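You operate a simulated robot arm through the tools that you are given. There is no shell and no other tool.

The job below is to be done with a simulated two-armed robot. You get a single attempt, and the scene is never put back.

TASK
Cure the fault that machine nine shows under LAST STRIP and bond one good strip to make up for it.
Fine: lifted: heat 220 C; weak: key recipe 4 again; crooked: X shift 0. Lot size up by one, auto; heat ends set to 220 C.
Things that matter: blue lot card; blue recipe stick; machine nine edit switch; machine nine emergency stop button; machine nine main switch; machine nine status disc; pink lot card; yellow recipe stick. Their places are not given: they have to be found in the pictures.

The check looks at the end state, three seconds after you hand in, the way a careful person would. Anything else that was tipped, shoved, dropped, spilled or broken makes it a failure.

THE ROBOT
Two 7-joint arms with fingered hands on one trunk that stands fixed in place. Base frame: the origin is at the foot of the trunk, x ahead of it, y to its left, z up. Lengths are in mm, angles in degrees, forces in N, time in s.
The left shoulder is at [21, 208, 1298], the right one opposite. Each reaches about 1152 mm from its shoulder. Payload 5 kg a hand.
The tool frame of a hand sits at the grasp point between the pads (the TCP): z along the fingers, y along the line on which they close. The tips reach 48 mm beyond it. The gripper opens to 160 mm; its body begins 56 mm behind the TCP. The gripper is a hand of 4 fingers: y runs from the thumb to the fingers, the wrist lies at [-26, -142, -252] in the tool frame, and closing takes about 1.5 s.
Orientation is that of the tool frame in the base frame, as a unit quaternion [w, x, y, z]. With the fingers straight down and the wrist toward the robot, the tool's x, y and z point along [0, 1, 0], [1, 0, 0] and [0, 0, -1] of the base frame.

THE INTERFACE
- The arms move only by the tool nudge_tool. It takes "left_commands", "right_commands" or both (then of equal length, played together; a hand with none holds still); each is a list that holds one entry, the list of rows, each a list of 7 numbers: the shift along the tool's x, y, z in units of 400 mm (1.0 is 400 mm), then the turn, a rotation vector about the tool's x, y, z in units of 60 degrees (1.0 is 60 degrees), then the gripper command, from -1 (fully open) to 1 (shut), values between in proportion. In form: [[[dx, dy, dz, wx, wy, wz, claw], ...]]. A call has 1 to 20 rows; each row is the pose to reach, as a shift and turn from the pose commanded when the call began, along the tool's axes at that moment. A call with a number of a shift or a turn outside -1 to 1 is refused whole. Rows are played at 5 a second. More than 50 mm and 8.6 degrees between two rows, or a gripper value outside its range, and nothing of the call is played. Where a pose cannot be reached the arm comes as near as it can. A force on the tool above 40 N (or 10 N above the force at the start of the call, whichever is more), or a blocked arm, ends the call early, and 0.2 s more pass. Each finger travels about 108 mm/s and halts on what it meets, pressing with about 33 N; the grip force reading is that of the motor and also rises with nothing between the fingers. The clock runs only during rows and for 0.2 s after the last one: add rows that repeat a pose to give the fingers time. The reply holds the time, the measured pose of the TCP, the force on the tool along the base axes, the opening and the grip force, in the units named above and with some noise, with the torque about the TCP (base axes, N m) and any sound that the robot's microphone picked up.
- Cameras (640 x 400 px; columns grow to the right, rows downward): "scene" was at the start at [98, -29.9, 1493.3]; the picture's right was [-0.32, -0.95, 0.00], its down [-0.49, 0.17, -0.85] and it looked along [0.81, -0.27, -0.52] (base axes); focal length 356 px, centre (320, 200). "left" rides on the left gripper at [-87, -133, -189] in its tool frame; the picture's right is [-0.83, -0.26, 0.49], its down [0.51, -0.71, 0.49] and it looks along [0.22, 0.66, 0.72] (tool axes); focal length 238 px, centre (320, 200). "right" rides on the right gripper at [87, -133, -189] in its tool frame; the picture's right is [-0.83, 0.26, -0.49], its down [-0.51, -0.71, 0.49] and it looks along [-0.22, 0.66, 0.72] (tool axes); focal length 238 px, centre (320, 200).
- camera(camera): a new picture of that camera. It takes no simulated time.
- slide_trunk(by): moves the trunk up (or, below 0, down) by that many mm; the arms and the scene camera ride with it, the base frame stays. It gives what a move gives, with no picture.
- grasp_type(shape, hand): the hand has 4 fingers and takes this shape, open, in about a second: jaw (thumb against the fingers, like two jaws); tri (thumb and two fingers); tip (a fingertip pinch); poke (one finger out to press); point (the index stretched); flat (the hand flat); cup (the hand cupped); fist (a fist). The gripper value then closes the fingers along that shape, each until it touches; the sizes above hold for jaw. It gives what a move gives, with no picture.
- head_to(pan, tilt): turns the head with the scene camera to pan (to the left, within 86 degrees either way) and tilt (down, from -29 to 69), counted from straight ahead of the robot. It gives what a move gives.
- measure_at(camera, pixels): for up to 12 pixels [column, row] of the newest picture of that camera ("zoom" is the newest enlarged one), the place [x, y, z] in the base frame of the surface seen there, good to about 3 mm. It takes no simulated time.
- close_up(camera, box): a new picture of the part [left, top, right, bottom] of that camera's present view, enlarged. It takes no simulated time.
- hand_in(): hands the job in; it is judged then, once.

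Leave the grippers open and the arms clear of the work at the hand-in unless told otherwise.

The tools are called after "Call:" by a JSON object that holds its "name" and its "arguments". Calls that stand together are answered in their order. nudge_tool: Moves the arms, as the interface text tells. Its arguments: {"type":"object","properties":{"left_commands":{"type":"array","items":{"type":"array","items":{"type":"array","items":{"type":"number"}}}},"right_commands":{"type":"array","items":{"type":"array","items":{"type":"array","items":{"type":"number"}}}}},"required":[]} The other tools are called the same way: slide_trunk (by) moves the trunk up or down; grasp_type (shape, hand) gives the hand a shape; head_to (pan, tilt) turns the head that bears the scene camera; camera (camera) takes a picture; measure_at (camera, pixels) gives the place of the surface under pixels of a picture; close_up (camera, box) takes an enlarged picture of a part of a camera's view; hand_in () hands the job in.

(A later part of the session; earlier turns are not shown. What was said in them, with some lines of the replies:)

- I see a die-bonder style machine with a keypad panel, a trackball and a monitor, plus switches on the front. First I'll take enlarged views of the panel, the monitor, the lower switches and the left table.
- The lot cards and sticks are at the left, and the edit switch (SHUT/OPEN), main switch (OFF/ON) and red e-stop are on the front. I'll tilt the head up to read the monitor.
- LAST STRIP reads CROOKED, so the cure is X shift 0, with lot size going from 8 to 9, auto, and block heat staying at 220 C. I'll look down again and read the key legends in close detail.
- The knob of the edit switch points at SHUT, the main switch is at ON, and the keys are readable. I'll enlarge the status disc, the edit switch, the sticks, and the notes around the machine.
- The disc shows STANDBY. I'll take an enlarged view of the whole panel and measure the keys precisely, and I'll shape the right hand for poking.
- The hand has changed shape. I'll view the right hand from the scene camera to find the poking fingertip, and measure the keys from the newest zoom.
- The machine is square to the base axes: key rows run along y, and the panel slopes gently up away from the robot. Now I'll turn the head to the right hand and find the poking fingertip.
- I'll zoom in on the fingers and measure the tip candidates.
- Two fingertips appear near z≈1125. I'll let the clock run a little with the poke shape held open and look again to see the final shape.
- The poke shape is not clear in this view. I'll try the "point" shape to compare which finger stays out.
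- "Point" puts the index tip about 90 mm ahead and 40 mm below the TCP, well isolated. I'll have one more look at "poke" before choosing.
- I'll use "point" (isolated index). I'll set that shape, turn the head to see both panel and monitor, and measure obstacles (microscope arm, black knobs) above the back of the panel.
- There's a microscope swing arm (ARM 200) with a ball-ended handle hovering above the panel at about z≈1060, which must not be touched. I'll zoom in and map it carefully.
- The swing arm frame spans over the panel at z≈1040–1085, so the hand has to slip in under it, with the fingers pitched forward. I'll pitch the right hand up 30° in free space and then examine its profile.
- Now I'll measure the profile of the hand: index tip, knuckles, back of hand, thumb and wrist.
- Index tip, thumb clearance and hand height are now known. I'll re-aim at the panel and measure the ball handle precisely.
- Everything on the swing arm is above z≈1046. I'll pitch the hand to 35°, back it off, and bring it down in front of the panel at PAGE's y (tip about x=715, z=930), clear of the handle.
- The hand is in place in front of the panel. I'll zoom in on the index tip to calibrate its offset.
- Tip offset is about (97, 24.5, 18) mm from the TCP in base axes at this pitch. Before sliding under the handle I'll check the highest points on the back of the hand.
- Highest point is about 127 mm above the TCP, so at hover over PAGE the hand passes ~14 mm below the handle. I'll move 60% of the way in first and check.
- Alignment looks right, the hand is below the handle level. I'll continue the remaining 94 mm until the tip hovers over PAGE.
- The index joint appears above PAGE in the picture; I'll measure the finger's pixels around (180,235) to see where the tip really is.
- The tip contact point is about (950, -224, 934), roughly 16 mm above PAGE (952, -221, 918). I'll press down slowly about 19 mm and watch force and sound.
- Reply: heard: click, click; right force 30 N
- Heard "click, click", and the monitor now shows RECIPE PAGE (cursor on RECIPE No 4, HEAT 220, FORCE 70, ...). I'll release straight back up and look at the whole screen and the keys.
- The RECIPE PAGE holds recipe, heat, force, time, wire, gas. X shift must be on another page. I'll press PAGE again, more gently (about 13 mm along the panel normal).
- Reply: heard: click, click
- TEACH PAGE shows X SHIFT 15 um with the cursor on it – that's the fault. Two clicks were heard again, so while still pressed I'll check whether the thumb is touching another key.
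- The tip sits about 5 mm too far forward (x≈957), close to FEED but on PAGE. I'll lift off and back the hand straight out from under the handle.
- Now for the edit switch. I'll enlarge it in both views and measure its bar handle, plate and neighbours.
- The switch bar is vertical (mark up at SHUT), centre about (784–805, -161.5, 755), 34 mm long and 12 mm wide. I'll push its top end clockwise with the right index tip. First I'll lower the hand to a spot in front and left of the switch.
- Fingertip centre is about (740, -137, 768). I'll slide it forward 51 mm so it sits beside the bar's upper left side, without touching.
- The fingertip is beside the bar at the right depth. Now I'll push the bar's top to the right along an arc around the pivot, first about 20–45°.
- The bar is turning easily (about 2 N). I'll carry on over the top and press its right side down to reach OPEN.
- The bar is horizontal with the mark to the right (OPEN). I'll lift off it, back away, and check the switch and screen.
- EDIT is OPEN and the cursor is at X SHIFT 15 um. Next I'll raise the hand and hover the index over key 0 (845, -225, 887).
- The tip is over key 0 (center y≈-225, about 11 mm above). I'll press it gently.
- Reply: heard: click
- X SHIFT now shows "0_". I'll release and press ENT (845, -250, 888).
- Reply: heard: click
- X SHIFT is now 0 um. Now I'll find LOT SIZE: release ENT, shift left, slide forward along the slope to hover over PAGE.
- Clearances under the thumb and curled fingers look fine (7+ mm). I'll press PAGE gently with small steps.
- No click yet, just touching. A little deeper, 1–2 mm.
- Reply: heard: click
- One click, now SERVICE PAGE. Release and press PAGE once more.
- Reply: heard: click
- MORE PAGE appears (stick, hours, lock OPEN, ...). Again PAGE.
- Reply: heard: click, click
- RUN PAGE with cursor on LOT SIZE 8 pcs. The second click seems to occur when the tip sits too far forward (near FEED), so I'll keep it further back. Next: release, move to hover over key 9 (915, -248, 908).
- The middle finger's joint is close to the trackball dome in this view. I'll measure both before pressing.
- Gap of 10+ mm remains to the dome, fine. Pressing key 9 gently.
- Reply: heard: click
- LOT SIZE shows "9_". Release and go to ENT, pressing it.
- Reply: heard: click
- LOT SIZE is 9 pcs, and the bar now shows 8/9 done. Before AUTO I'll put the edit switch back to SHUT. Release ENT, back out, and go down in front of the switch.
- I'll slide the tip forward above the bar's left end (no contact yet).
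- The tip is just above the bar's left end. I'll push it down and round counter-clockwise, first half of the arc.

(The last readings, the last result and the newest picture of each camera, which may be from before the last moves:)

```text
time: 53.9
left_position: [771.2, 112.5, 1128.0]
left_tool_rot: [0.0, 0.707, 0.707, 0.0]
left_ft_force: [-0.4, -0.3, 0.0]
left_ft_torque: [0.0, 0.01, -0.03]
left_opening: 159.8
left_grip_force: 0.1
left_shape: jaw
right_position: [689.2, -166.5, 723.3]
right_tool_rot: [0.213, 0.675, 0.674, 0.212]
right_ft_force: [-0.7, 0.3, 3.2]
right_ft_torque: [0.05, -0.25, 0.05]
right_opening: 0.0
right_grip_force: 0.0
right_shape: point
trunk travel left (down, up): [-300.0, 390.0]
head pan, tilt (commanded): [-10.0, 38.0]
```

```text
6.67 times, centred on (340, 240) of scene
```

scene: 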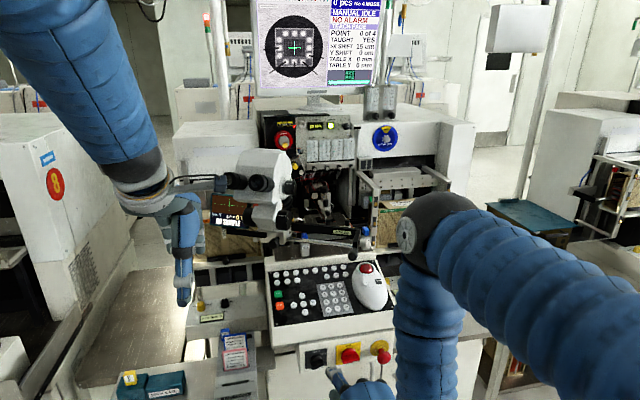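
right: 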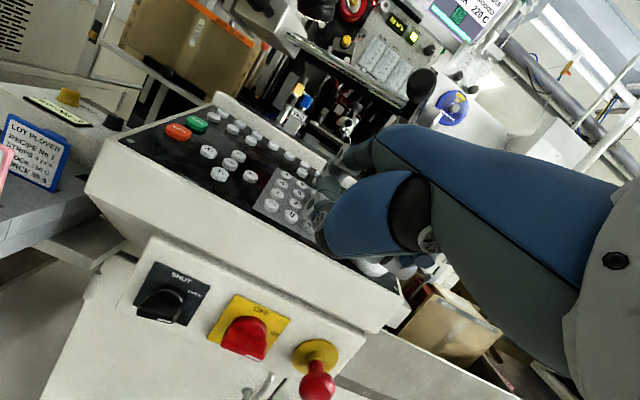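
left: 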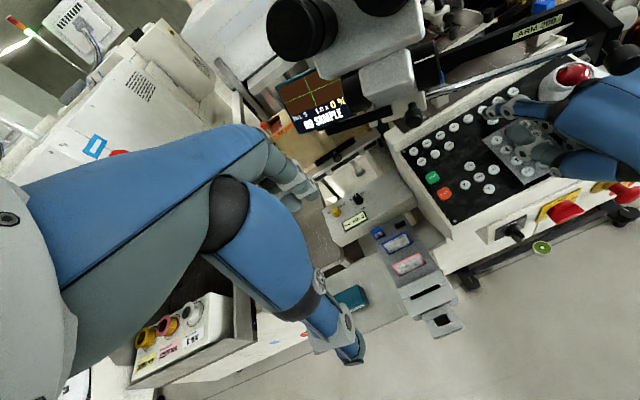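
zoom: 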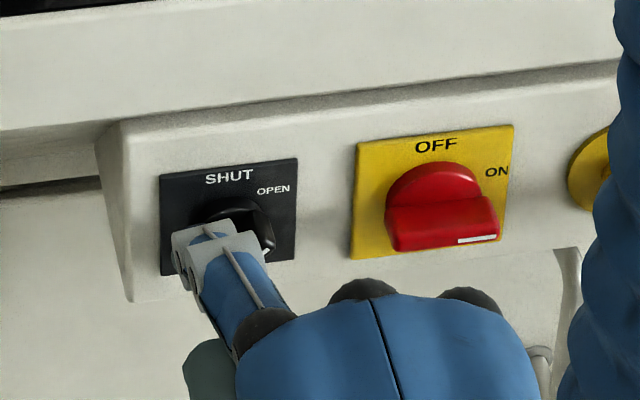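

Call:
{"name": "nudge_tool", "arguments": {"right_commands": [[[-0.002, -0.0053, 0.0075, 0, 0, 0, -1], [-0.0043, -0.0105, 0.0149, 0, 0, 0, -1], [-0.0078, -0.015, 0.021, 0, 0, 0, -1], [-0.0113, -0.0191, 0.0272, 0, 0, 0, -1], [-0.0175, -0.0205, 0.0293, 0, 0, 0, -1]]]}}

Call:
{"name": "close_up", "arguments": {"camera": "left", "box": [490, 200, 570, 270]}}

Call:
{"name": "close_up", "arguments": {"camera": "scene", "box": [300, 210, 380, 270]}}

```text
time: 55.1
left_position: [771.1, 113.3, 1128.3]
left_tool_rot: [0.0, 0.707, 0.707, 0.0]
left_ft_force: [-0.6, 0.2, 0.5]
left_ft_torque: [0.01, -0.03, -0.03]
left_opening: 159.8
left_grip_force: 0.0
left_shape: jaw
right_position: [688.3, -172.3, 709.1]
right_tool_rot: [0.212, 0.674, 0.675, 0.213]
right_ft_force: [-2.0, 7.5, 4.5]
right_ft_torque: [-0.23, -0.5, 0.81]
right_opening: 0.0
right_grip_force: 0.1
right_shape: point
trunk travel left (down, up): [-300.0, 390.0]
head pan, tilt (commanded): [-10.0, 38.0]
```

```text
5.71 times, centred on (530, 235) of left
```

zoom: 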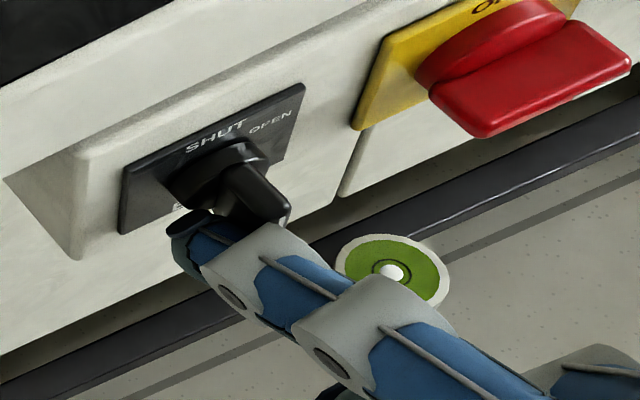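

```text
6.67 times, centred on (340, 240) of scene
```

zoom: 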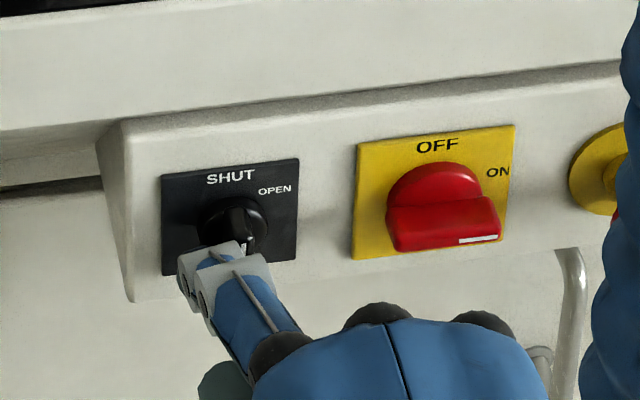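

It looks upright at SHUT, with the force rising at the stop. I'll move off left, back away, and check.

Call:
{"name": "nudge_tool", "arguments": {"right_commands": [[[0.02, 0, 0, 0, 0, 0, -1], [0.02, -0.06, -0.05, 0, 0, 0, -1], [0.02, -0.12, -0.13, 0, 0, 0, -1], [0.02, -0.12, -0.13, 0, 0, 0, -1]]]}}

Call:
{"name": "close_up", "arguments": {"camera": "scene", "box": [300, 210, 380, 270]}}

Call:
{"name": "close_up", "arguments": {"camera": "right", "box": [150, 150, 350, 300]}}

```text
time: 56.1
left_position: [772.7, 112.4, 1127.4]
left_tool_rot: [-0.001, 0.708, 0.707, 0.0]
left_ft_force: [-0.1, 0.1, -0.3]
left_ft_torque: [0.05, 0.03, -0.03]
left_opening: 159.6
left_grip_force: 0.1
left_shape: jaw
right_position: [620.0, -169.4, 723.3]
right_tool_rot: [0.213, 0.675, 0.674, 0.212]
right_ft_force: [-0.5, -0.1, 0.6]
right_ft_torque: [0.01, -0.02, -0.01]
right_opening: 0.0
right_grip_force: 0.1
right_shape: point
trunk travel left (down, up): [-300.0, 390.0]
head pan, tilt (commanded): [-10.0, 38.0]
```

```text
6.67 times, centred on (340, 240) of scene
```

zoom: 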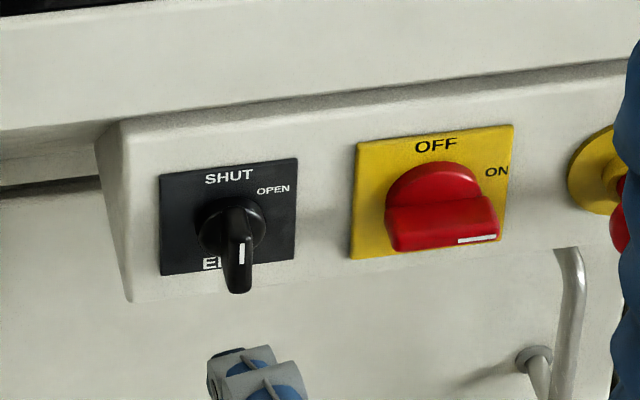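

```text
2.67 times, centred on (250, 225) of right
```

zoom: 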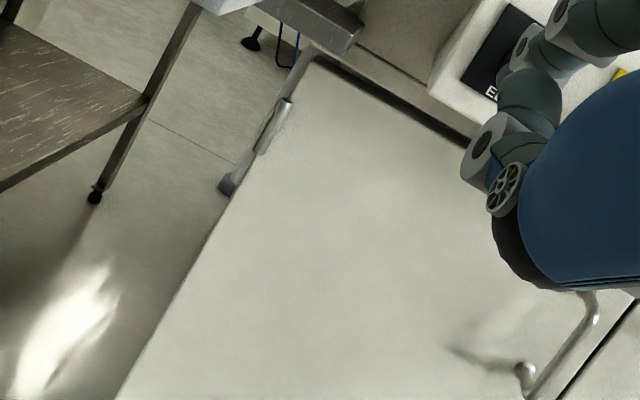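

EDIT is back at SHUT. Next are AUTO (952, -78) and START (915, -76). First I'll check what parts of the microscope hang over that side.

Call:
{"name": "head_to", "arguments": {"pan": -5, "tilt": 26}}

Call:
{"name": "camera", "arguments": {"camera": "scene"}}

Call:
{"name": "close_up", "arguments": {"camera": "scene", "box": [220, 130, 350, 240]}}

Call:
{"name": "measure_at", "arguments": {"camera": "zoom", "pixels": [[320, 200], [200, 200]]}}

```text
time: 56.9
left_position: [771.7, 111.7, 1128.6]
left_tool_rot: [0.0, 0.707, 0.707, 0.0]
left_ft_force: [0.0, -0.5, -0.6]
left_ft_torque: [0.01, -0.02, 0.0]
left_opening: 159.4
left_grip_force: 0.0
left_shape: jaw
right_position: [620.5, -168.4, 723.9]
right_tool_rot: [0.212, 0.674, 0.675, 0.213]
right_ft_force: [-0.4, 0.9, 0.0]
right_ft_torque: [0.01, 0.01, -0.04]
right_opening: 0.1
right_grip_force: 0.1
right_shape: point
trunk travel left (down, up): [-300.0, 390.0]
head pan, tilt (commanded): [-5.0, 26.0]
```

```text
taken
```

scene: 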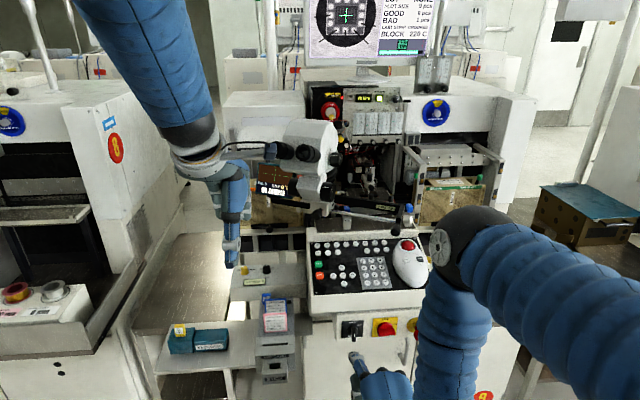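

```text
3.64 times, centred on (285, 185) of scene
```

zoom: 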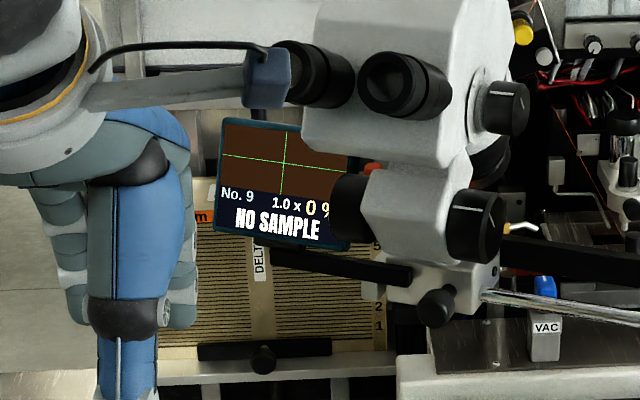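

```text
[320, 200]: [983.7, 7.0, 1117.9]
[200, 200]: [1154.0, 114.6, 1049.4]
```

Call:
{"name": "measure_at", "arguments": {"camera": "zoom", "pixels": [[435, 308], [435, 324], [400, 85], [350, 75], [350, 205], [470, 225], [345, 265], [400, 275], [430, 290], [480, 260], [375, 95], [420, 215]]}}

```text
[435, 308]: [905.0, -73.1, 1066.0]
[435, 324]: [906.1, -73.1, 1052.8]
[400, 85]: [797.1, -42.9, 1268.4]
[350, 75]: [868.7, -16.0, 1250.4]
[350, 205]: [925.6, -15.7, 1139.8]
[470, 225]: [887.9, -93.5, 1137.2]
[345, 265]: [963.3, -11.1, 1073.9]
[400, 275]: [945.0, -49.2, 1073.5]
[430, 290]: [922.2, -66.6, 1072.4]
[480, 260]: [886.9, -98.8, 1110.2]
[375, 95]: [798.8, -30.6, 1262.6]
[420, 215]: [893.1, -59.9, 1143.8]
```

All microscope parts stay above ~1050, fine. I'll raise the hand and bring it toward AUTO at y≈-78, stopping about 75 mm short.

Call:
{"name": "nudge_tool", "arguments": {"right_commands": [[[0.0327, 0.0519, -0.0741, 0, 0, 0, -1], [0.0654, 0.1039, -0.1482, 0, 0, 0, -1], [0.0981, 0.1558, -0.2224, 0, 0, 0, -1], [0.1308, 0.2078, -0.2965, 0, 0, 0, -1], [0.1635, 0.2597, -0.3706, 0, 0, 0, -1], [0.1635, 0.3377, -0.3159, 0, 0, 0, -1], [0.1635, 0.4156, -0.2612, 0, 0, 0, -1], [0.1635, 0.4936, -0.2066, 0, 0, 0, -1], [0.1635, 0.5716, -0.1519, 0, 0, 0, -1], [0.1635, 0.5716, -0.1519, 0, 0, 0, -1]]]}}

Call:
{"name": "camera", "arguments": {"camera": "scene"}}

Call:
{"name": "close_up", "arguments": {"camera": "left", "box": [370, 70, 530, 230]}}

```text
time: 59.0
left_position: [771.7, 112.5, 1128.1]
left_tool_rot: [0.0, 0.707, 0.707, -0.001]
left_ft_force: [0.2, -0.2, 0.5]
left_ft_torque: [-0.01, -0.05, -0.01]
left_opening: 159.6
left_grip_force: 0.0
left_shape: jaw
right_position: [775.3, -101.7, 906.8]
right_tool_rot: [0.212, 0.674, 0.675, 0.212]
right_ft_force: [0.1, 0.1, 0.1]
right_ft_torque: [-0.01, 0.0, -0.02]
right_opening: 0.0
right_grip_force: 0.1
right_shape: point
trunk travel left (down, up): [-300.0, 390.0]
head pan, tilt (commanded): [-5.0, 26.0]
```

```text
taken
```

scene: 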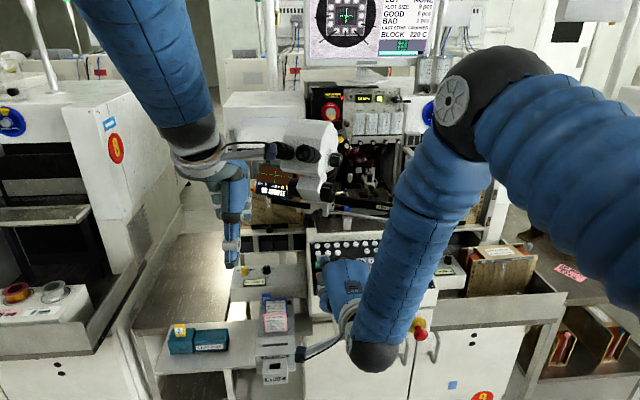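

```text
2.50 times, centred on (450, 150) of left
```

zoom: 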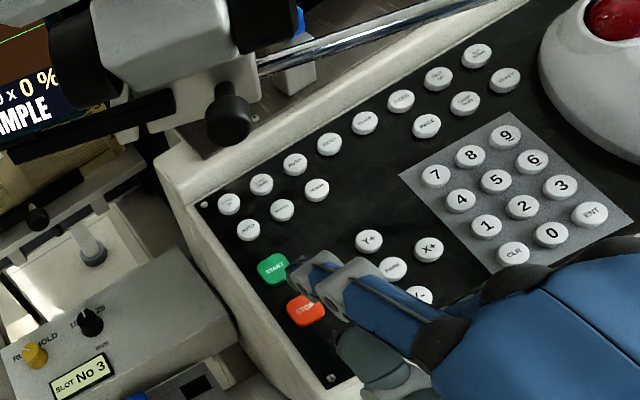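

Continue forward 72 mm to hover above AUTO.

Call:
{"name": "nudge_tool", "arguments": {"right_commands": [[[-0.0011, 0.0488, 0.0355, 0, 0, 0, -1], [-0.0022, 0.0976, 0.0711, 0, 0, 0, -1], [-0.0033, 0.1464, 0.1066, 0, 0, 0, -1], [-0.0033, 0.1464, 0.1066, 0, 0, 0, -1]]]}}

Call:
{"name": "close_up", "arguments": {"camera": "left", "box": [390, 90, 490, 180]}}

Call:
{"name": "measure_at", "arguments": {"camera": "zoom", "pixels": [[180, 200], [220, 230]]}}

Call:
{"name": "close_up", "arguments": {"camera": "scene", "box": [290, 190, 420, 290]}}

```text
time: 60.0
left_position: [770.0, 112.2, 1128.8]
left_tool_rot: [0.001, 0.708, 0.707, 0.0]
left_ft_force: [-0.1, -0.1, 0.4]
left_ft_torque: [-0.02, -0.02, 0.0]
left_opening: 159.5
left_grip_force: 0.1
left_shape: jaw
right_position: [847.0, -104.1, 902.4]
right_tool_rot: [0.212, 0.675, 0.674, 0.212]
right_ft_force: [-0.4, 0.5, 0.9]
right_ft_torque: [-0.01, 0.0, 0.02]
right_opening: 0.0
right_grip_force: 0.1
right_shape: point
trunk travel left (down, up): [-300.0, 390.0]
head pan, tilt (commanded): [-5.0, 26.0]
```

```text
4.44 times, centred on (440, 135) of left
```

zoom: 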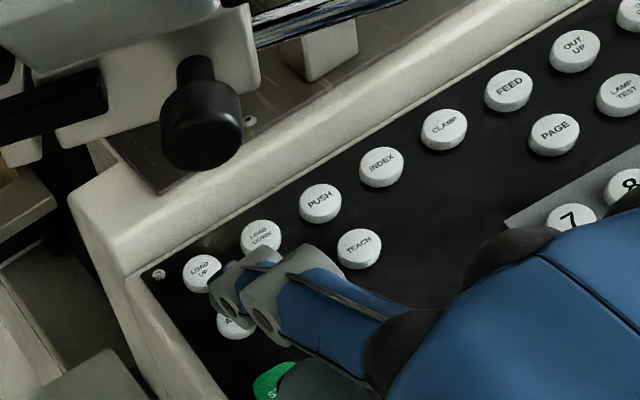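

```text
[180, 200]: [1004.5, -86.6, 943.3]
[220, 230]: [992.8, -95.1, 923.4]
```

```text
4.00 times, centred on (355, 240) of scene
```

zoom: 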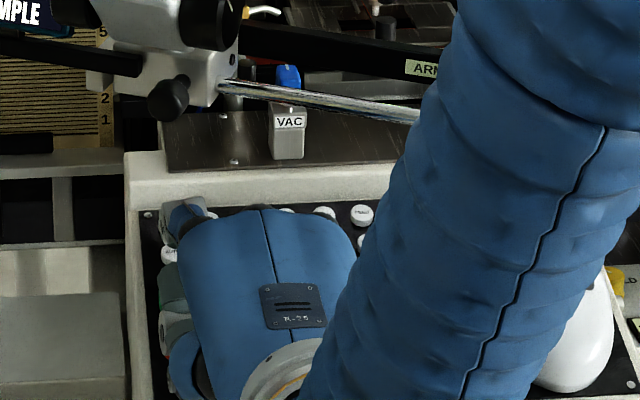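

The tip is above AUTO. Press gently.

Call:
{"name": "nudge_tool", "arguments": {"right_commands": [[[0, -0.0041, 0.0118, 0, 0, 0, -1], [0, -0.0065, 0.0189, 0, 0, 0, -1], [0, -0.0078, 0.0224, 0, 0, 0, -1], [0, -0.0086, 0.0248, 0, 0, 0, -1]]]}}

Call:
{"name": "head_to", "arguments": {"pan": -12, "tilt": 20}}

Call:
{"name": "camera", "arguments": {"camera": "scene"}}

Call:
{"name": "close_up", "arguments": {"camera": "scene", "box": [300, 0, 400, 110]}}

```text
time: 61.0
left_position: [772.7, 112.4, 1127.2]
left_tool_rot: [0.0, 0.708, 0.707, 0.001]
left_ft_force: [0.1, 0.0, 0.2]
left_ft_torque: [-0.01, -0.02, 0.03]
left_opening: 159.5
left_grip_force: 0.0
left_shape: jaw
right_position: [848.9, -103.9, 893.2]
right_tool_rot: [0.212, 0.675, 0.674, 0.212]
right_ft_force: [1.6, 0.5, 0.3]
right_ft_torque: [0.03, -0.1, -0.01]
right_opening: 0.0
right_grip_force: 0.0
right_shape: point
trunk travel left (down, up): [-300.0, 390.0]
head pan, tilt (commanded): [-5.0, 26.0]
```

```text
time: 61.7
left_position: [770.5, 112.7, 1128.2]
left_tool_rot: [0.0, 0.707, 0.707, 0.0]
left_ft_force: [-0.4, 0.2, -0.3]
left_ft_torque: [0.02, 0.02, -0.03]
left_opening: 159.6
left_grip_force: 0.0
left_shape: jaw
right_position: [848.8, -103.6, 892.5]
right_tool_rot: [0.213, 0.675, 0.674, 0.212]
right_ft_force: [0.8, -0.5, 1.5]
right_ft_torque: [0.04, -0.08, -0.02]
right_opening: 0.2
right_grip_force: 0.1
right_shape: point
trunk travel left (down, up): [-300.0, 390.0]
head pan, tilt (commanded): [-12.0, 20.0]
```

```text
taken
```

scene: 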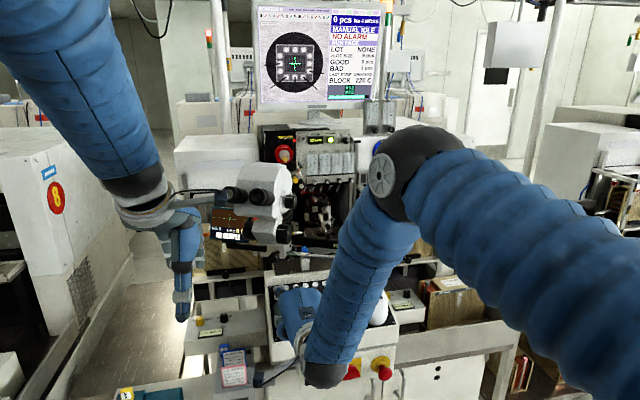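

```text
3.64 times, centred on (350, 55) of scene
```

zoom: 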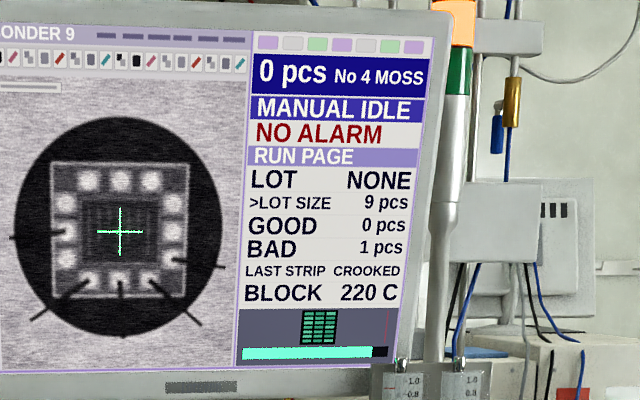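

Not clicked yet. A bit deeper.

Call:
{"name": "nudge_tool", "arguments": {"right_commands": [[[0, -0.0008, 0.0024, 0, 0, 0, -1], [0, -0.0014, 0.0041, 0, 0, 0, -1]]]}}

Call:
{"name": "close_up", "arguments": {"camera": "scene", "box": [300, 0, 400, 110]}}

```text
time: 62.3
left_position: [772.4, 112.5, 1128.7]
left_tool_rot: [0.001, 0.707, 0.707, 0.001]
left_ft_force: [-0.1, -1.0, 0.2]
left_ft_torque: [-0.02, -0.04, -0.03]
left_opening: 159.6
left_grip_force: 0.1
left_shape: jaw
right_position: [847.7, -104.2, 891.8]
right_tool_rot: [0.213, 0.675, 0.674, 0.213]
right_ft_force: [-0.8, -0.1, 2.4]
right_ft_torque: [0.07, -0.21, 0.0]
right_opening: 0.1
right_grip_force: 0.0
right_shape: point
trunk travel left (down, up): [-300.0, 390.0]
head pan, tilt (commanded): [-12.0, 20.0]
heard: click
```

```text
3.64 times, centred on (350, 55) of scene
```

zoom: 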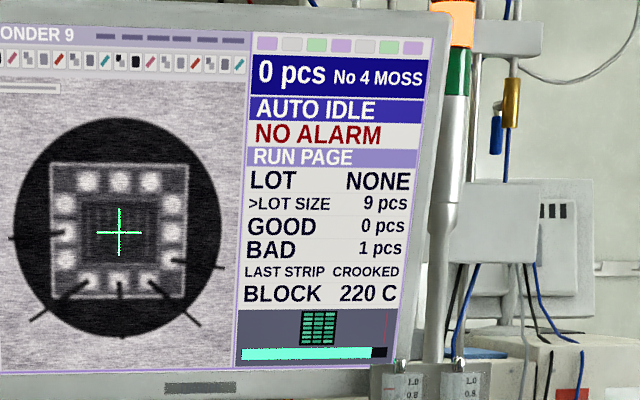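

AUTO IDLE. Now release and press START (915, -76, 909).

Call:
{"name": "nudge_tool", "arguments": {"right_commands": [[[0, 0.0065, -0.019, 0, 0, 0, -1], [0.0042, -0.0284, -0.0388, 0, 0, 0, -1], [0.0083, -0.0633, -0.0585, 0, 0, 0, -1], [0.0083, -0.0633, -0.0585, 0, 0, 0, -1], [0.0083, -0.0698, -0.0395, 0, 0, 0, -1], [0.0083, -0.0723, -0.0325, 0, 0, 0, -1], [0.0083, -0.0733, -0.0288, 0, 0, 0, -1]]]}}

Call:
{"name": "close_up", "arguments": {"camera": "left", "box": [390, 100, 490, 200]}}

Call:
{"name": "close_up", "arguments": {"camera": "scene", "box": [300, 0, 400, 110]}}

```text
time: 63.9
left_position: [772.2, 113.6, 1128.0]
left_tool_rot: [0.0, 0.707, 0.707, 0.0]
left_ft_force: [0.1, 1.6, 0.1]
left_ft_torque: [0.01, 0.02, 0.05]
left_opening: 159.8
left_grip_force: 0.1
left_shape: jaw
right_position: [816.7, -100.5, 885.2]
right_tool_rot: [0.213, 0.674, 0.674, 0.213]
right_ft_force: [0.0, -0.3, 0.3]
right_ft_torque: [0.0, -0.09, 0.04]
right_opening: 0.1
right_grip_force: 0.0
right_shape: point
trunk travel left (down, up): [-300.0, 390.0]
head pan, tilt (commanded): [-12.0, 20.0]
```

```text
4.00 times, centred on (440, 150) of left
```

zoom: 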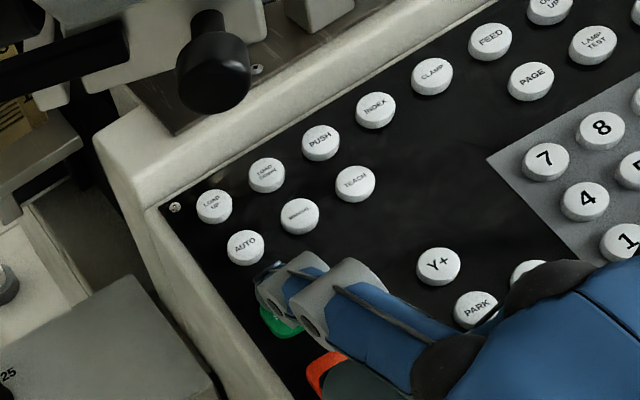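

```text
3.64 times, centred on (350, 55) of scene
```

zoom: 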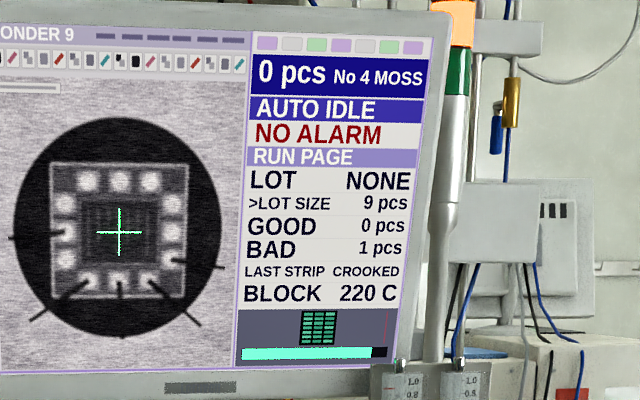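

Just touching START; a little deeper, about 2 mm.

Call:
{"name": "nudge_tool", "arguments": {"right_commands": [[[0, -0.0008, 0.0024, 0, 0, 0, -1], [0, -0.0018, 0.0052, 0, 0, 0, -1]]]}}

Call:
{"name": "close_up", "arguments": {"camera": "scene", "box": [300, 0, 400, 110]}}

```text
time: 64.5
left_position: [772.8, 112.7, 1129.0]
left_tool_rot: [0.0, 0.707, 0.708, 0.0]
left_ft_force: [-0.5, -0.5, 1.2]
left_ft_torque: [0.01, 0.03, -0.05]
left_opening: 159.6
left_grip_force: 0.0
left_shape: jaw
right_position: [817.6, -100.4, 883.0]
right_tool_rot: [0.213, 0.675, 0.674, 0.212]
right_ft_force: [-1.2, -0.1, 1.5]
right_ft_torque: [0.05, -0.19, 0.06]
right_opening: 0.1
right_grip_force: 0.1
right_shape: point
trunk travel left (down, up): [-300.0, 390.0]
head pan, tilt (commanded): [-12.0, 20.0]
heard: click
```

```text
3.64 times, centred on (350, 55) of scene
```

zoom: 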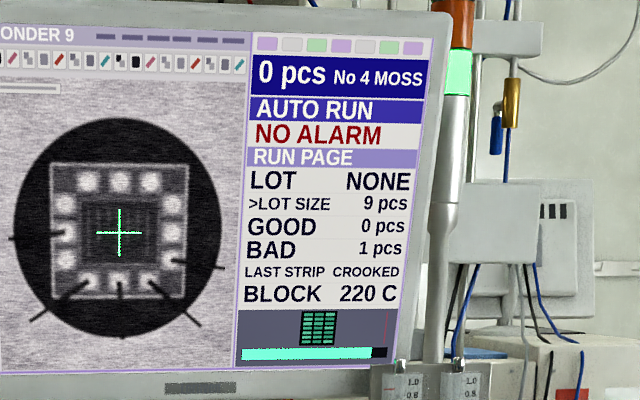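

AUTO RUN and the green lamp is lit. I'll lift off and back the hand out to in front of the panel, then watch the screen.

Call:
{"name": "nudge_tool", "arguments": {"right_commands": [[[0, 0.0098, -0.0283, 0, 0, 0, -1], [0, -0.0639, -0.08, 0, 0, 0, -1], [0, -0.1376, -0.1316, 0, 0, 0, -1], [0, -0.2113, -0.1833, 0, 0, 0, -1], [0, -0.285, -0.235, 0, 0, 0, -1], [0, -0.3587, -0.2866, 0, 0, 0, -1], [0, -0.3587, -0.2866, 0, 0, 0, -1]]]}}

Call:
{"name": "close_up", "arguments": {"camera": "scene", "box": [300, 0, 400, 110]}}

Call:
{"name": "camera", "arguments": {"camera": "scene"}}

```text
time: 66.1
left_position: [773.0, 114.1, 1127.1]
left_tool_rot: [-0.001, 0.707, 0.707, -0.001]
left_ft_force: [0.4, 0.0, -0.3]
left_ft_torque: [0.02, 0.05, 0.01]
left_opening: 159.6
left_grip_force: 0.0
left_shape: jaw
right_position: [637.2, -99.0, 892.3]
right_tool_rot: [0.213, 0.675, 0.674, 0.213]
right_ft_force: [1.0, -0.1, -0.2]
right_ft_torque: [0.01, 0.02, 0.04]
right_opening: 0.0
right_grip_force: 0.0
right_shape: point
trunk travel left (down, up): [-300.0, 390.0]
head pan, tilt (commanded): [-12.0, 20.0]
```

```text
3.64 times, centred on (350, 55) of scene
```

zoom: 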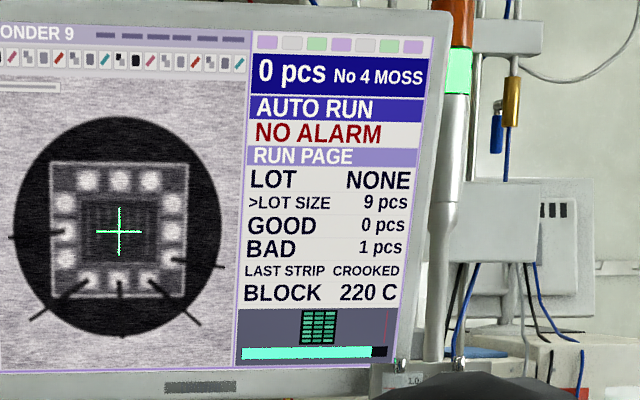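

```text
taken
```

scene: 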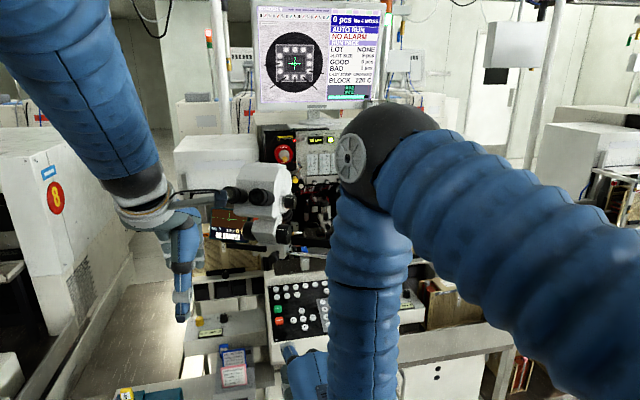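

I'll hold still for 4 seconds and watch the counters.

Call:
{"name": "nudge_tool", "arguments": {"right_commands": [[[0, 0, 0, 0, 0, 0, -1], [0, 0, 0, 0, 0, 0, -1], [0, 0, 0, 0, 0, 0, -1], [0, 0, 0, 0, 0, 0, -1], [0, 0, 0, 0, 0, 0, -1], [0, 0, 0, 0, 0, 0, -1], [0, 0, 0, 0, 0, 0, -1], [0, 0, 0, 0, 0, 0, -1], [0, 0, 0, 0, 0, 0, -1], [0, 0, 0, 0, 0, 0, -1], [0, 0, 0, 0, 0, 0, -1], [0, 0, 0, 0, 0, 0, -1], [0, 0, 0, 0, 0, 0, -1], [0, 0, 0, 0, 0, 0, -1], [0, 0, 0, 0, 0, 0, -1], [0, 0, 0, 0, 0, 0, -1], [0, 0, 0, 0, 0, 0, -1], [0, 0, 0, 0, 0, 0, -1], [0, 0, 0, 0, 0, 0, -1], [0, 0, 0, 0, 0, 0, -1]]]}}

Call:
{"name": "close_up", "arguments": {"camera": "scene", "box": [300, 0, 400, 110]}}

```text
time: 70.3
left_position: [772.1, 113.1, 1126.8]
left_tool_rot: [0.0, 0.707, 0.707, 0.0]
left_ft_force: [-0.1, 0.3, -0.8]
left_ft_torque: [-0.03, 0.01, 0.0]
left_opening: 159.3
left_grip_force: 0.1
left_shape: jaw
right_position: [637.3, -100.1, 892.2]
right_tool_rot: [0.212, 0.674, 0.675, 0.213]
right_ft_force: [-0.6, 0.6, 0.4]
right_ft_torque: [-0.02, -0.01, -0.02]
right_opening: 0.0
right_grip_force: 0.0
right_shape: point
trunk travel left (down, up): [-300.0, 390.0]
head pan, tilt (commanded): [-12.0, 20.0]
```

```text
3.64 times, centred on (350, 55) of scene
```

zoom: 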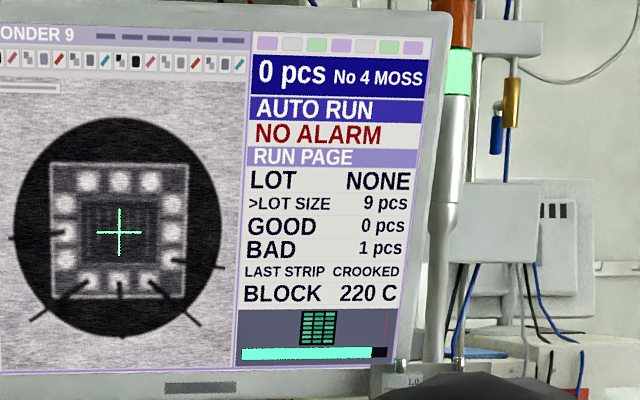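

Call:
{"name": "nudge_tool", "arguments": {"right_commands": [[[0, 0, 0, 0, 0, 0, -1], [0, 0, 0, 0, 0, 0, -1], [0, 0, 0, 0, 0, 0, -1], [0, 0, 0, 0, 0, 0, -1], [0, 0, 0, 0, 0, 0, -1], [0, 0, 0, 0, 0, 0, -1], [0, 0, 0, 0, 0, 0, -1], [0, 0, 0, 0, 0, 0, -1], [0, 0, 0, 0, 0, 0, -1], [0, 0, 0, 0, 0, 0, -1], [0, 0, 0, 0, 0, 0, -1], [0, 0, 0, 0, 0, 0, -1], [0, 0, 0, 0, 0, 0, -1], [0, 0, 0, 0, 0, 0, -1], [0, 0, 0, 0, 0, 0, -1], [0, 0, 0, 0, 0, 0, -1], [0, 0, 0, 0, 0, 0, -1], [0, 0, 0, 0, 0, 0, -1], [0, 0, 0, 0, 0, 0, -1], [0, 0, 0, 0, 0, 0, -1]]]}}

Call:
{"name": "close_up", "arguments": {"camera": "scene", "box": [300, 0, 400, 110]}}

Call:
{"name": "close_up", "arguments": {"camera": "scene", "box": [210, 130, 340, 260]}}

```text
time: 74.5
left_position: [772.0, 112.2, 1127.4]
left_tool_rot: [0.0, 0.707, 0.707, 0.0]
left_ft_force: [0.2, 0.3, 0.0]
left_ft_torque: [-0.02, 0.03, 0.0]
left_opening: 159.2
left_grip_force: 0.2
left_shape: jaw
right_position: [638.0, -99.6, 893.0]
right_tool_rot: [0.212, 0.674, 0.675, 0.213]
right_ft_force: [-1.1, -0.3, 0.2]
right_ft_torque: [0.05, -0.01, -0.01]
right_opening: 0.1
right_grip_force: 0.1
right_shape: point
trunk travel left (down, up): [-300.0, 390.0]
head pan, tilt (commanded): [-12.0, 20.0]
```

```text
3.64 times, centred on (350, 55) of scene
```

zoom: 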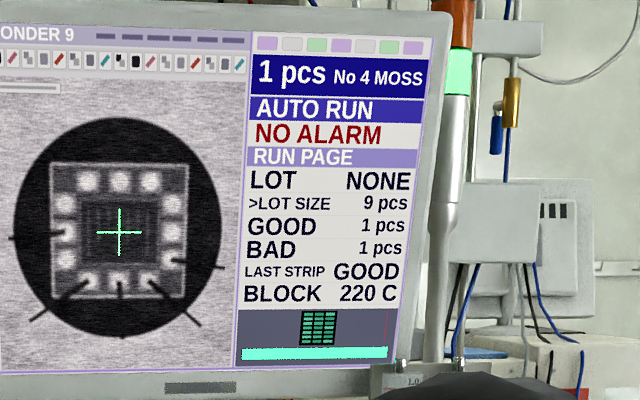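

```text
3.08 times, centred on (275, 195) of scene
```

zoom: 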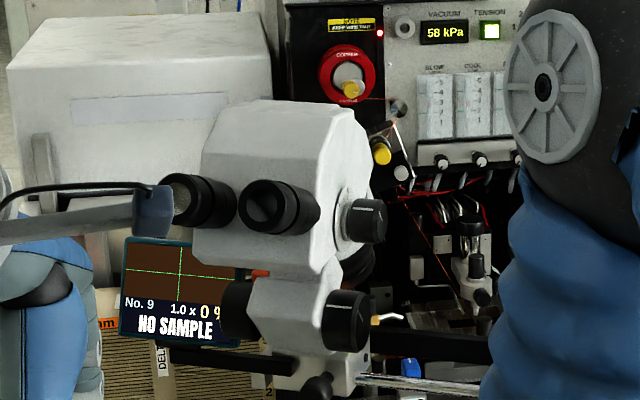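

GOOD is 1, LAST STRIP is GOOD and the bar is full. I'll wait a bit more to see it go idle by itself.

Call:
{"name": "nudge_tool", "arguments": {"right_commands": [[[0, 0, 0, 0, 0, 0, -1], [0, 0, 0, 0, 0, 0, -1], [0, 0, 0, 0, 0, 0, -1], [0, 0, 0, 0, 0, 0, -1], [0, 0, 0, 0, 0, 0, -1], [0, 0, 0, 0, 0, 0, -1], [0, 0, 0, 0, 0, 0, -1], [0, 0, 0, 0, 0, 0, -1]]]}}

Call:
{"name": "close_up", "arguments": {"camera": "scene", "box": [300, 0, 400, 110]}}

```text
time: 76.3
left_position: [770.9, 112.9, 1127.4]
left_tool_rot: [0.0, 0.707, 0.707, 0.0]
left_ft_force: [-0.2, -0.5, 0.0]
left_ft_torque: [0.02, -0.03, 0.02]
left_opening: 159.6
left_grip_force: 0.0
left_shape: jaw
right_position: [637.6, -99.9, 892.9]
right_tool_rot: [0.213, 0.675, 0.674, 0.212]
right_ft_force: [-0.6, 0.5, 0.8]
right_ft_torque: [-0.01, 0.02, -0.02]
right_opening: 0.1
right_grip_force: 0.1
right_shape: point
trunk travel left (down, up): [-300.0, 390.0]
head pan, tilt (commanded): [-12.0, 20.0]
```

```text
3.64 times, centred on (350, 55) of scene
```

zoom: 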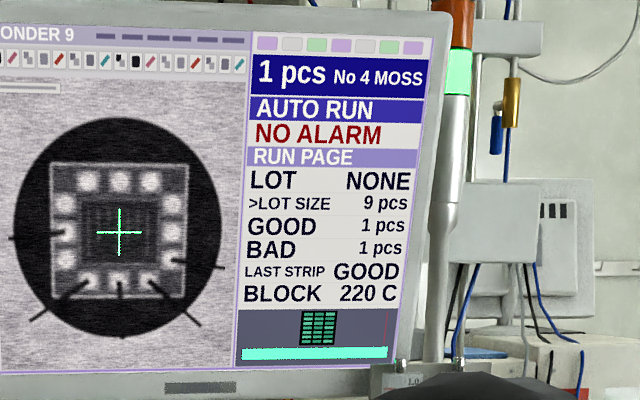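

Still AUTO RUN. To be ready, I'll hover over STOP (874, -76) without pressing while checking the screen.

Call:
{"name": "nudge_tool", "arguments": {"right_commands": [[[0, 0.066, 0.0526, 0, 0, 0, -1], [0, 0.132, 0.1053, 0, 0, 0, -1], [0, 0.198, 0.1579, 0, 0, 0, -1], [-0.002, 0.264, 0.2105, 0, 0, 0, -1]]]}}

Call:
{"name": "close_up", "arguments": {"camera": "scene", "box": [300, 0, 400, 110]}}

Call:
{"name": "close_up", "arguments": {"camera": "left", "box": [390, 110, 490, 210]}}

```text
time: 77.3
left_position: [772.4, 113.8, 1127.2]
left_tool_rot: [-0.001, 0.707, 0.707, 0.0]
left_ft_force: [0.7, 0.4, 0.4]
left_ft_torque: [0.0, 0.01, 0.04]
left_opening: 159.7
left_grip_force: 0.1
left_shape: jaw
right_position: [767.8, -101.7, 885.6]
right_tool_rot: [0.213, 0.674, 0.675, 0.212]
right_ft_force: [0.6, 0.3, -0.5]
right_ft_torque: [0.0, -0.06, -0.03]
right_opening: 0.1
right_grip_force: 0.1
right_shape: point
trunk travel left (down, up): [-300.0, 390.0]
head pan, tilt (commanded): [-12.0, 20.0]
```

```text
3.64 times, centred on (350, 55) of scene
```

zoom: 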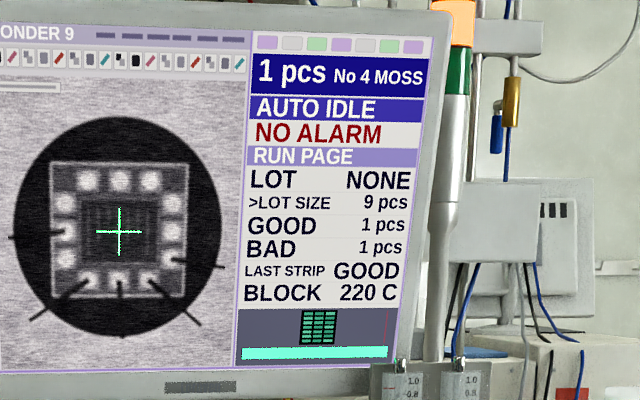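

```text
4.00 times, centred on (440, 160) of left
```

zoom: 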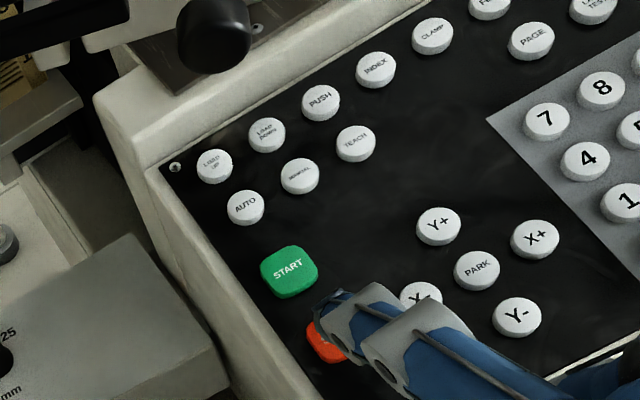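

The machine is AUTO IDLE: GOOD 1, LAST STRIP GOOD, lot size 9, block 220 C. No STOP needed. I'll back the right hand out and return it up to its starting area.

Call:
{"name": "nudge_tool", "arguments": {"right_commands": [[[0, -0.079, -0.0615, 0, 0, 0, -1], [0, -0.158, -0.123, 0, 0, 0, -1], [0, -0.237, -0.1845, 0, 0, 0, -1], [0, -0.316, -0.246, 0, 0, 0, -1], [-0.0732, -0.2791, -0.2948, 0, 0, 0, -1], [-0.1464, -0.2421, -0.3435, 0, 0, 0, -1], [-0.2195, -0.2052, -0.3923, 0, 0, 0, -1], [-0.2927, -0.1682, -0.4411, 0, 0, 0, -1], [-0.3659, -0.1313, -0.4899, 0, 0, 0, -1], [-0.4391, -0.0944, -0.5386, 0, 0, 0, -1], [-0.5123, -0.0574, -0.5874, 0, 0, 0, -1], [-0.5854, -0.0205, -0.6362, 0, 0, 0, -1], [-0.6586, 0.0165, -0.6849, 0, 0, 0, -1], [-0.7318, 0.0534, -0.7337, 0, 0, 0, -1], [-0.805, 0.0903, -0.7825, 0, 0, 0, -1], [-0.805, 0.0903, -0.7825, 0, 0, 0, -1]]]}}

Call:
{"name": "camera", "arguments": {"camera": "scene"}}

```text
time: 80.7
left_position: [772.2, 112.8, 1126.4]
left_tool_rot: [-0.001, 0.707, 0.707, -0.001]
left_ft_force: [0.2, 0.4, -0.4]
left_ft_torque: [-0.06, 0.05, -0.03]
left_opening: 159.8
left_grip_force: 0.1
left_shape: jaw
right_position: [618.5, -422.6, 1161.1]
right_tool_rot: [0.211, 0.674, 0.675, 0.212]
right_ft_force: [1.6, 0.0, 0.0]
right_ft_torque: [-0.05, 0.02, 0.0]
right_opening: 153.7
right_grip_force: 0.0
right_shape: point
trunk travel left (down, up): [-300.0, 390.0]
head pan, tilt (commanded): [-12.0, 20.0]
```

```text
taken
```

scene: 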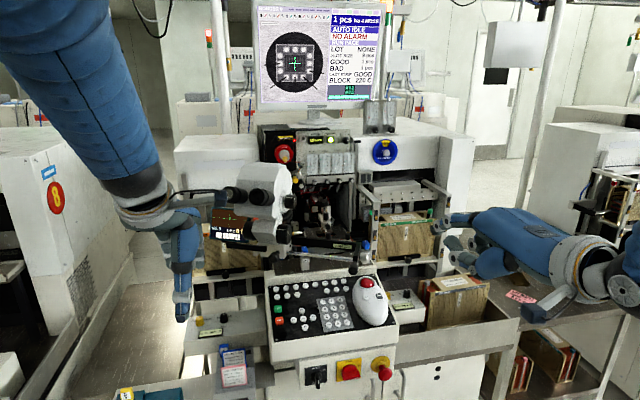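

Now I'll pitch the right hand back to fingers-down at the start position, then set it to the open jaw shape.

Call:
{"name": "nudge_tool", "arguments": {"right_commands": [[[0, 0.028, 0.02, 0.117, 0, 0, -1], [0, 0.057, 0.04, 0.233, 0, 0, -1], [0, 0.085, 0.06, 0.35, 0, 0, -1], [0, 0.113, 0.08, 0.467, 0, 0, -1], [0, 0.141, 0.099, 0.583, 0, 0, -1], [0, 0.141, 0.099, 0.583, 0, 0, -1]]]}}

Call:
{"name": "grasp_type", "arguments": {"shape": "jaw", "hand": "right"}}

Call:
{"name": "camera", "arguments": {"camera": "scene"}}

Call:
{"name": "close_up", "arguments": {"camera": "scene", "box": [255, 0, 395, 110]}}

Call:
{"name": "close_up", "arguments": {"camera": "scene", "box": [200, 230, 420, 390]}}

Call:
{"name": "close_up", "arguments": {"camera": "scene", "box": [250, 120, 450, 270]}}

```text
time: 82.1
left_position: [770.5, 112.3, 1128.6]
left_tool_rot: [0.0, 0.707, 0.707, 0.0]
left_ft_force: [0.0, 1.0, -0.4]
left_ft_torque: [0.02, -0.05, 0.02]
left_opening: 159.8
left_grip_force: 0.0
left_shape: jaw
right_position: [687.3, -424.4, 1163.2]
right_tool_rot: [0.0, 0.707, 0.708, 0.0]
right_ft_force: [-1.2, 0.2, 0.5]
right_ft_torque: [-0.04, -0.07, 0.0]
right_opening: 153.9
right_grip_force: 0.0
right_shape: point
trunk travel left (down, up): [-300.0, 390.0]
head pan, tilt (commanded): [-12.0, 20.0]
```

```text
time: 83.0
left_position: [771.2, 112.6, 1127.3]
left_tool_rot: [0.0, 0.707, 0.707, 0.0]
left_ft_force: [-0.5, -0.9, -0.1]
left_ft_torque: [0.03, 0.01, 0.02]
left_opening: 159.7
left_grip_force: 0.0
left_shape: jaw
right_position: [685.6, -423.6, 1163.1]
right_tool_rot: [0.0, 0.708, 0.707, -0.001]
right_ft_force: [0.5, 0.2, -0.6]
right_ft_torque: [-0.01, -0.02, -0.01]
right_opening: 159.7
right_grip_force: 0.1
right_shape: jaw
trunk travel left (down, up): [-300.0, 390.0]
head pan, tilt (commanded): [-12.0, 20.0]
```

```text
taken
```

scene: 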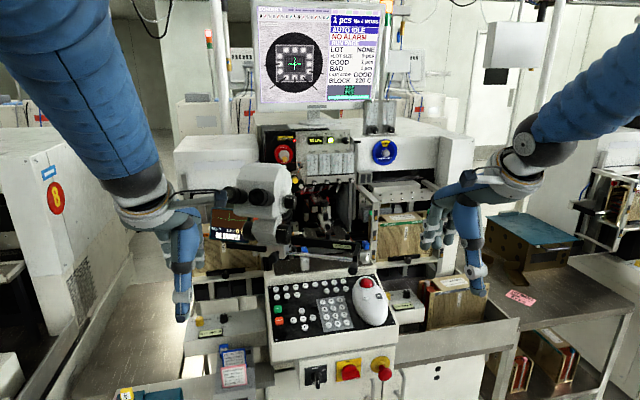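

```text
3.64 times, centred on (325, 55) of scene
```

zoom: 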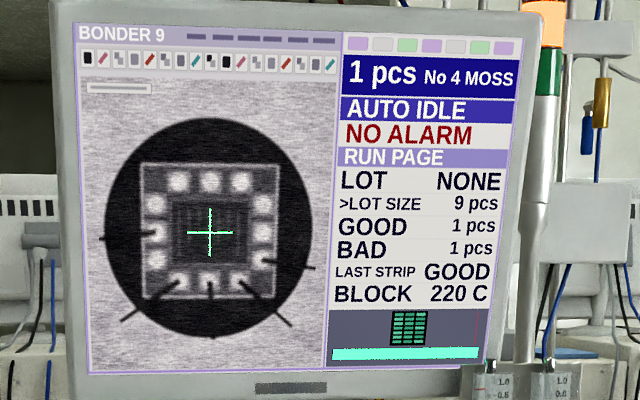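

```text
2.50 times, centred on (310, 310) of scene
```

zoom: 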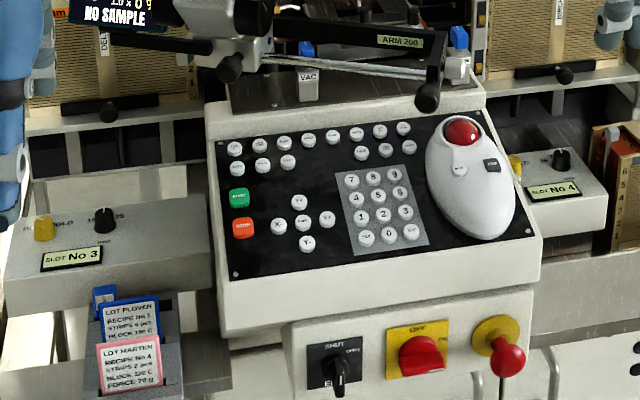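

```text
2.67 times, centred on (350, 195) of scene
```

zoom: 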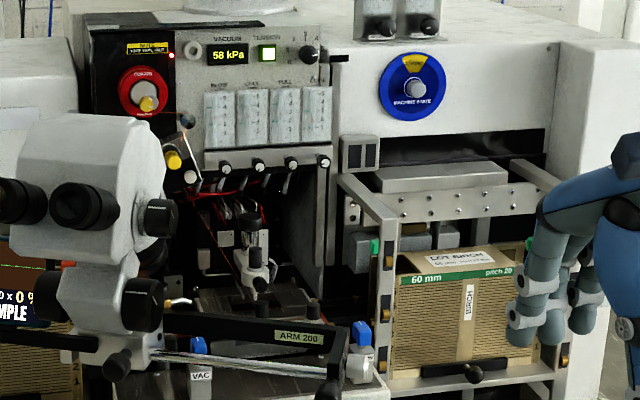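

Final checks: AUTO IDLE, NO ALARM, LOT SIZE 9, GOOD 1, LAST STRIP GOOD and BLOCK 220 C. The edit switch is SHUT, the main switch ON and the e-stop out. Cards, sticks, disc and swing arm are where they were. Both hands are open and clear, so I'm handing in.

Call:
{"name": "hand_in", "arguments": {}}

```text
The job is handed in.
```

I cured the fault and the machine bonded one good strip to make up for it. The job is handed in.

- **Fault:** LAST STRIP read CROOKED and the X shift was 15 um. I set it to 0 um.
- **Lot:** I raised the lot size from 8 to 9, then pressed AUTO and START. The machine ran one strip and went back to AUTO IDLE on its own with GOOD 1, BAD 1 and LAST STRIP GOOD.
- **Heat:** The block reads 220 C. The heat setting was 220 C when I saw the recipe page early on. I did not go back to that page afterwards, and I entered nothing that should change it.
- **Switches:** I opened the edit switch for the changes and put it back to SHUT. The main switch is still ON and I did not press the emergency stop. The status disc, lot cards and recipe sticks were not touched.

Three of my presses on PAGE gave two clicks instead of one, so I may have touched another key, probably FEED. The screen showed no alarm and nothing on the machine looked changed.

Both arms are clear of the machine with the grippers open.
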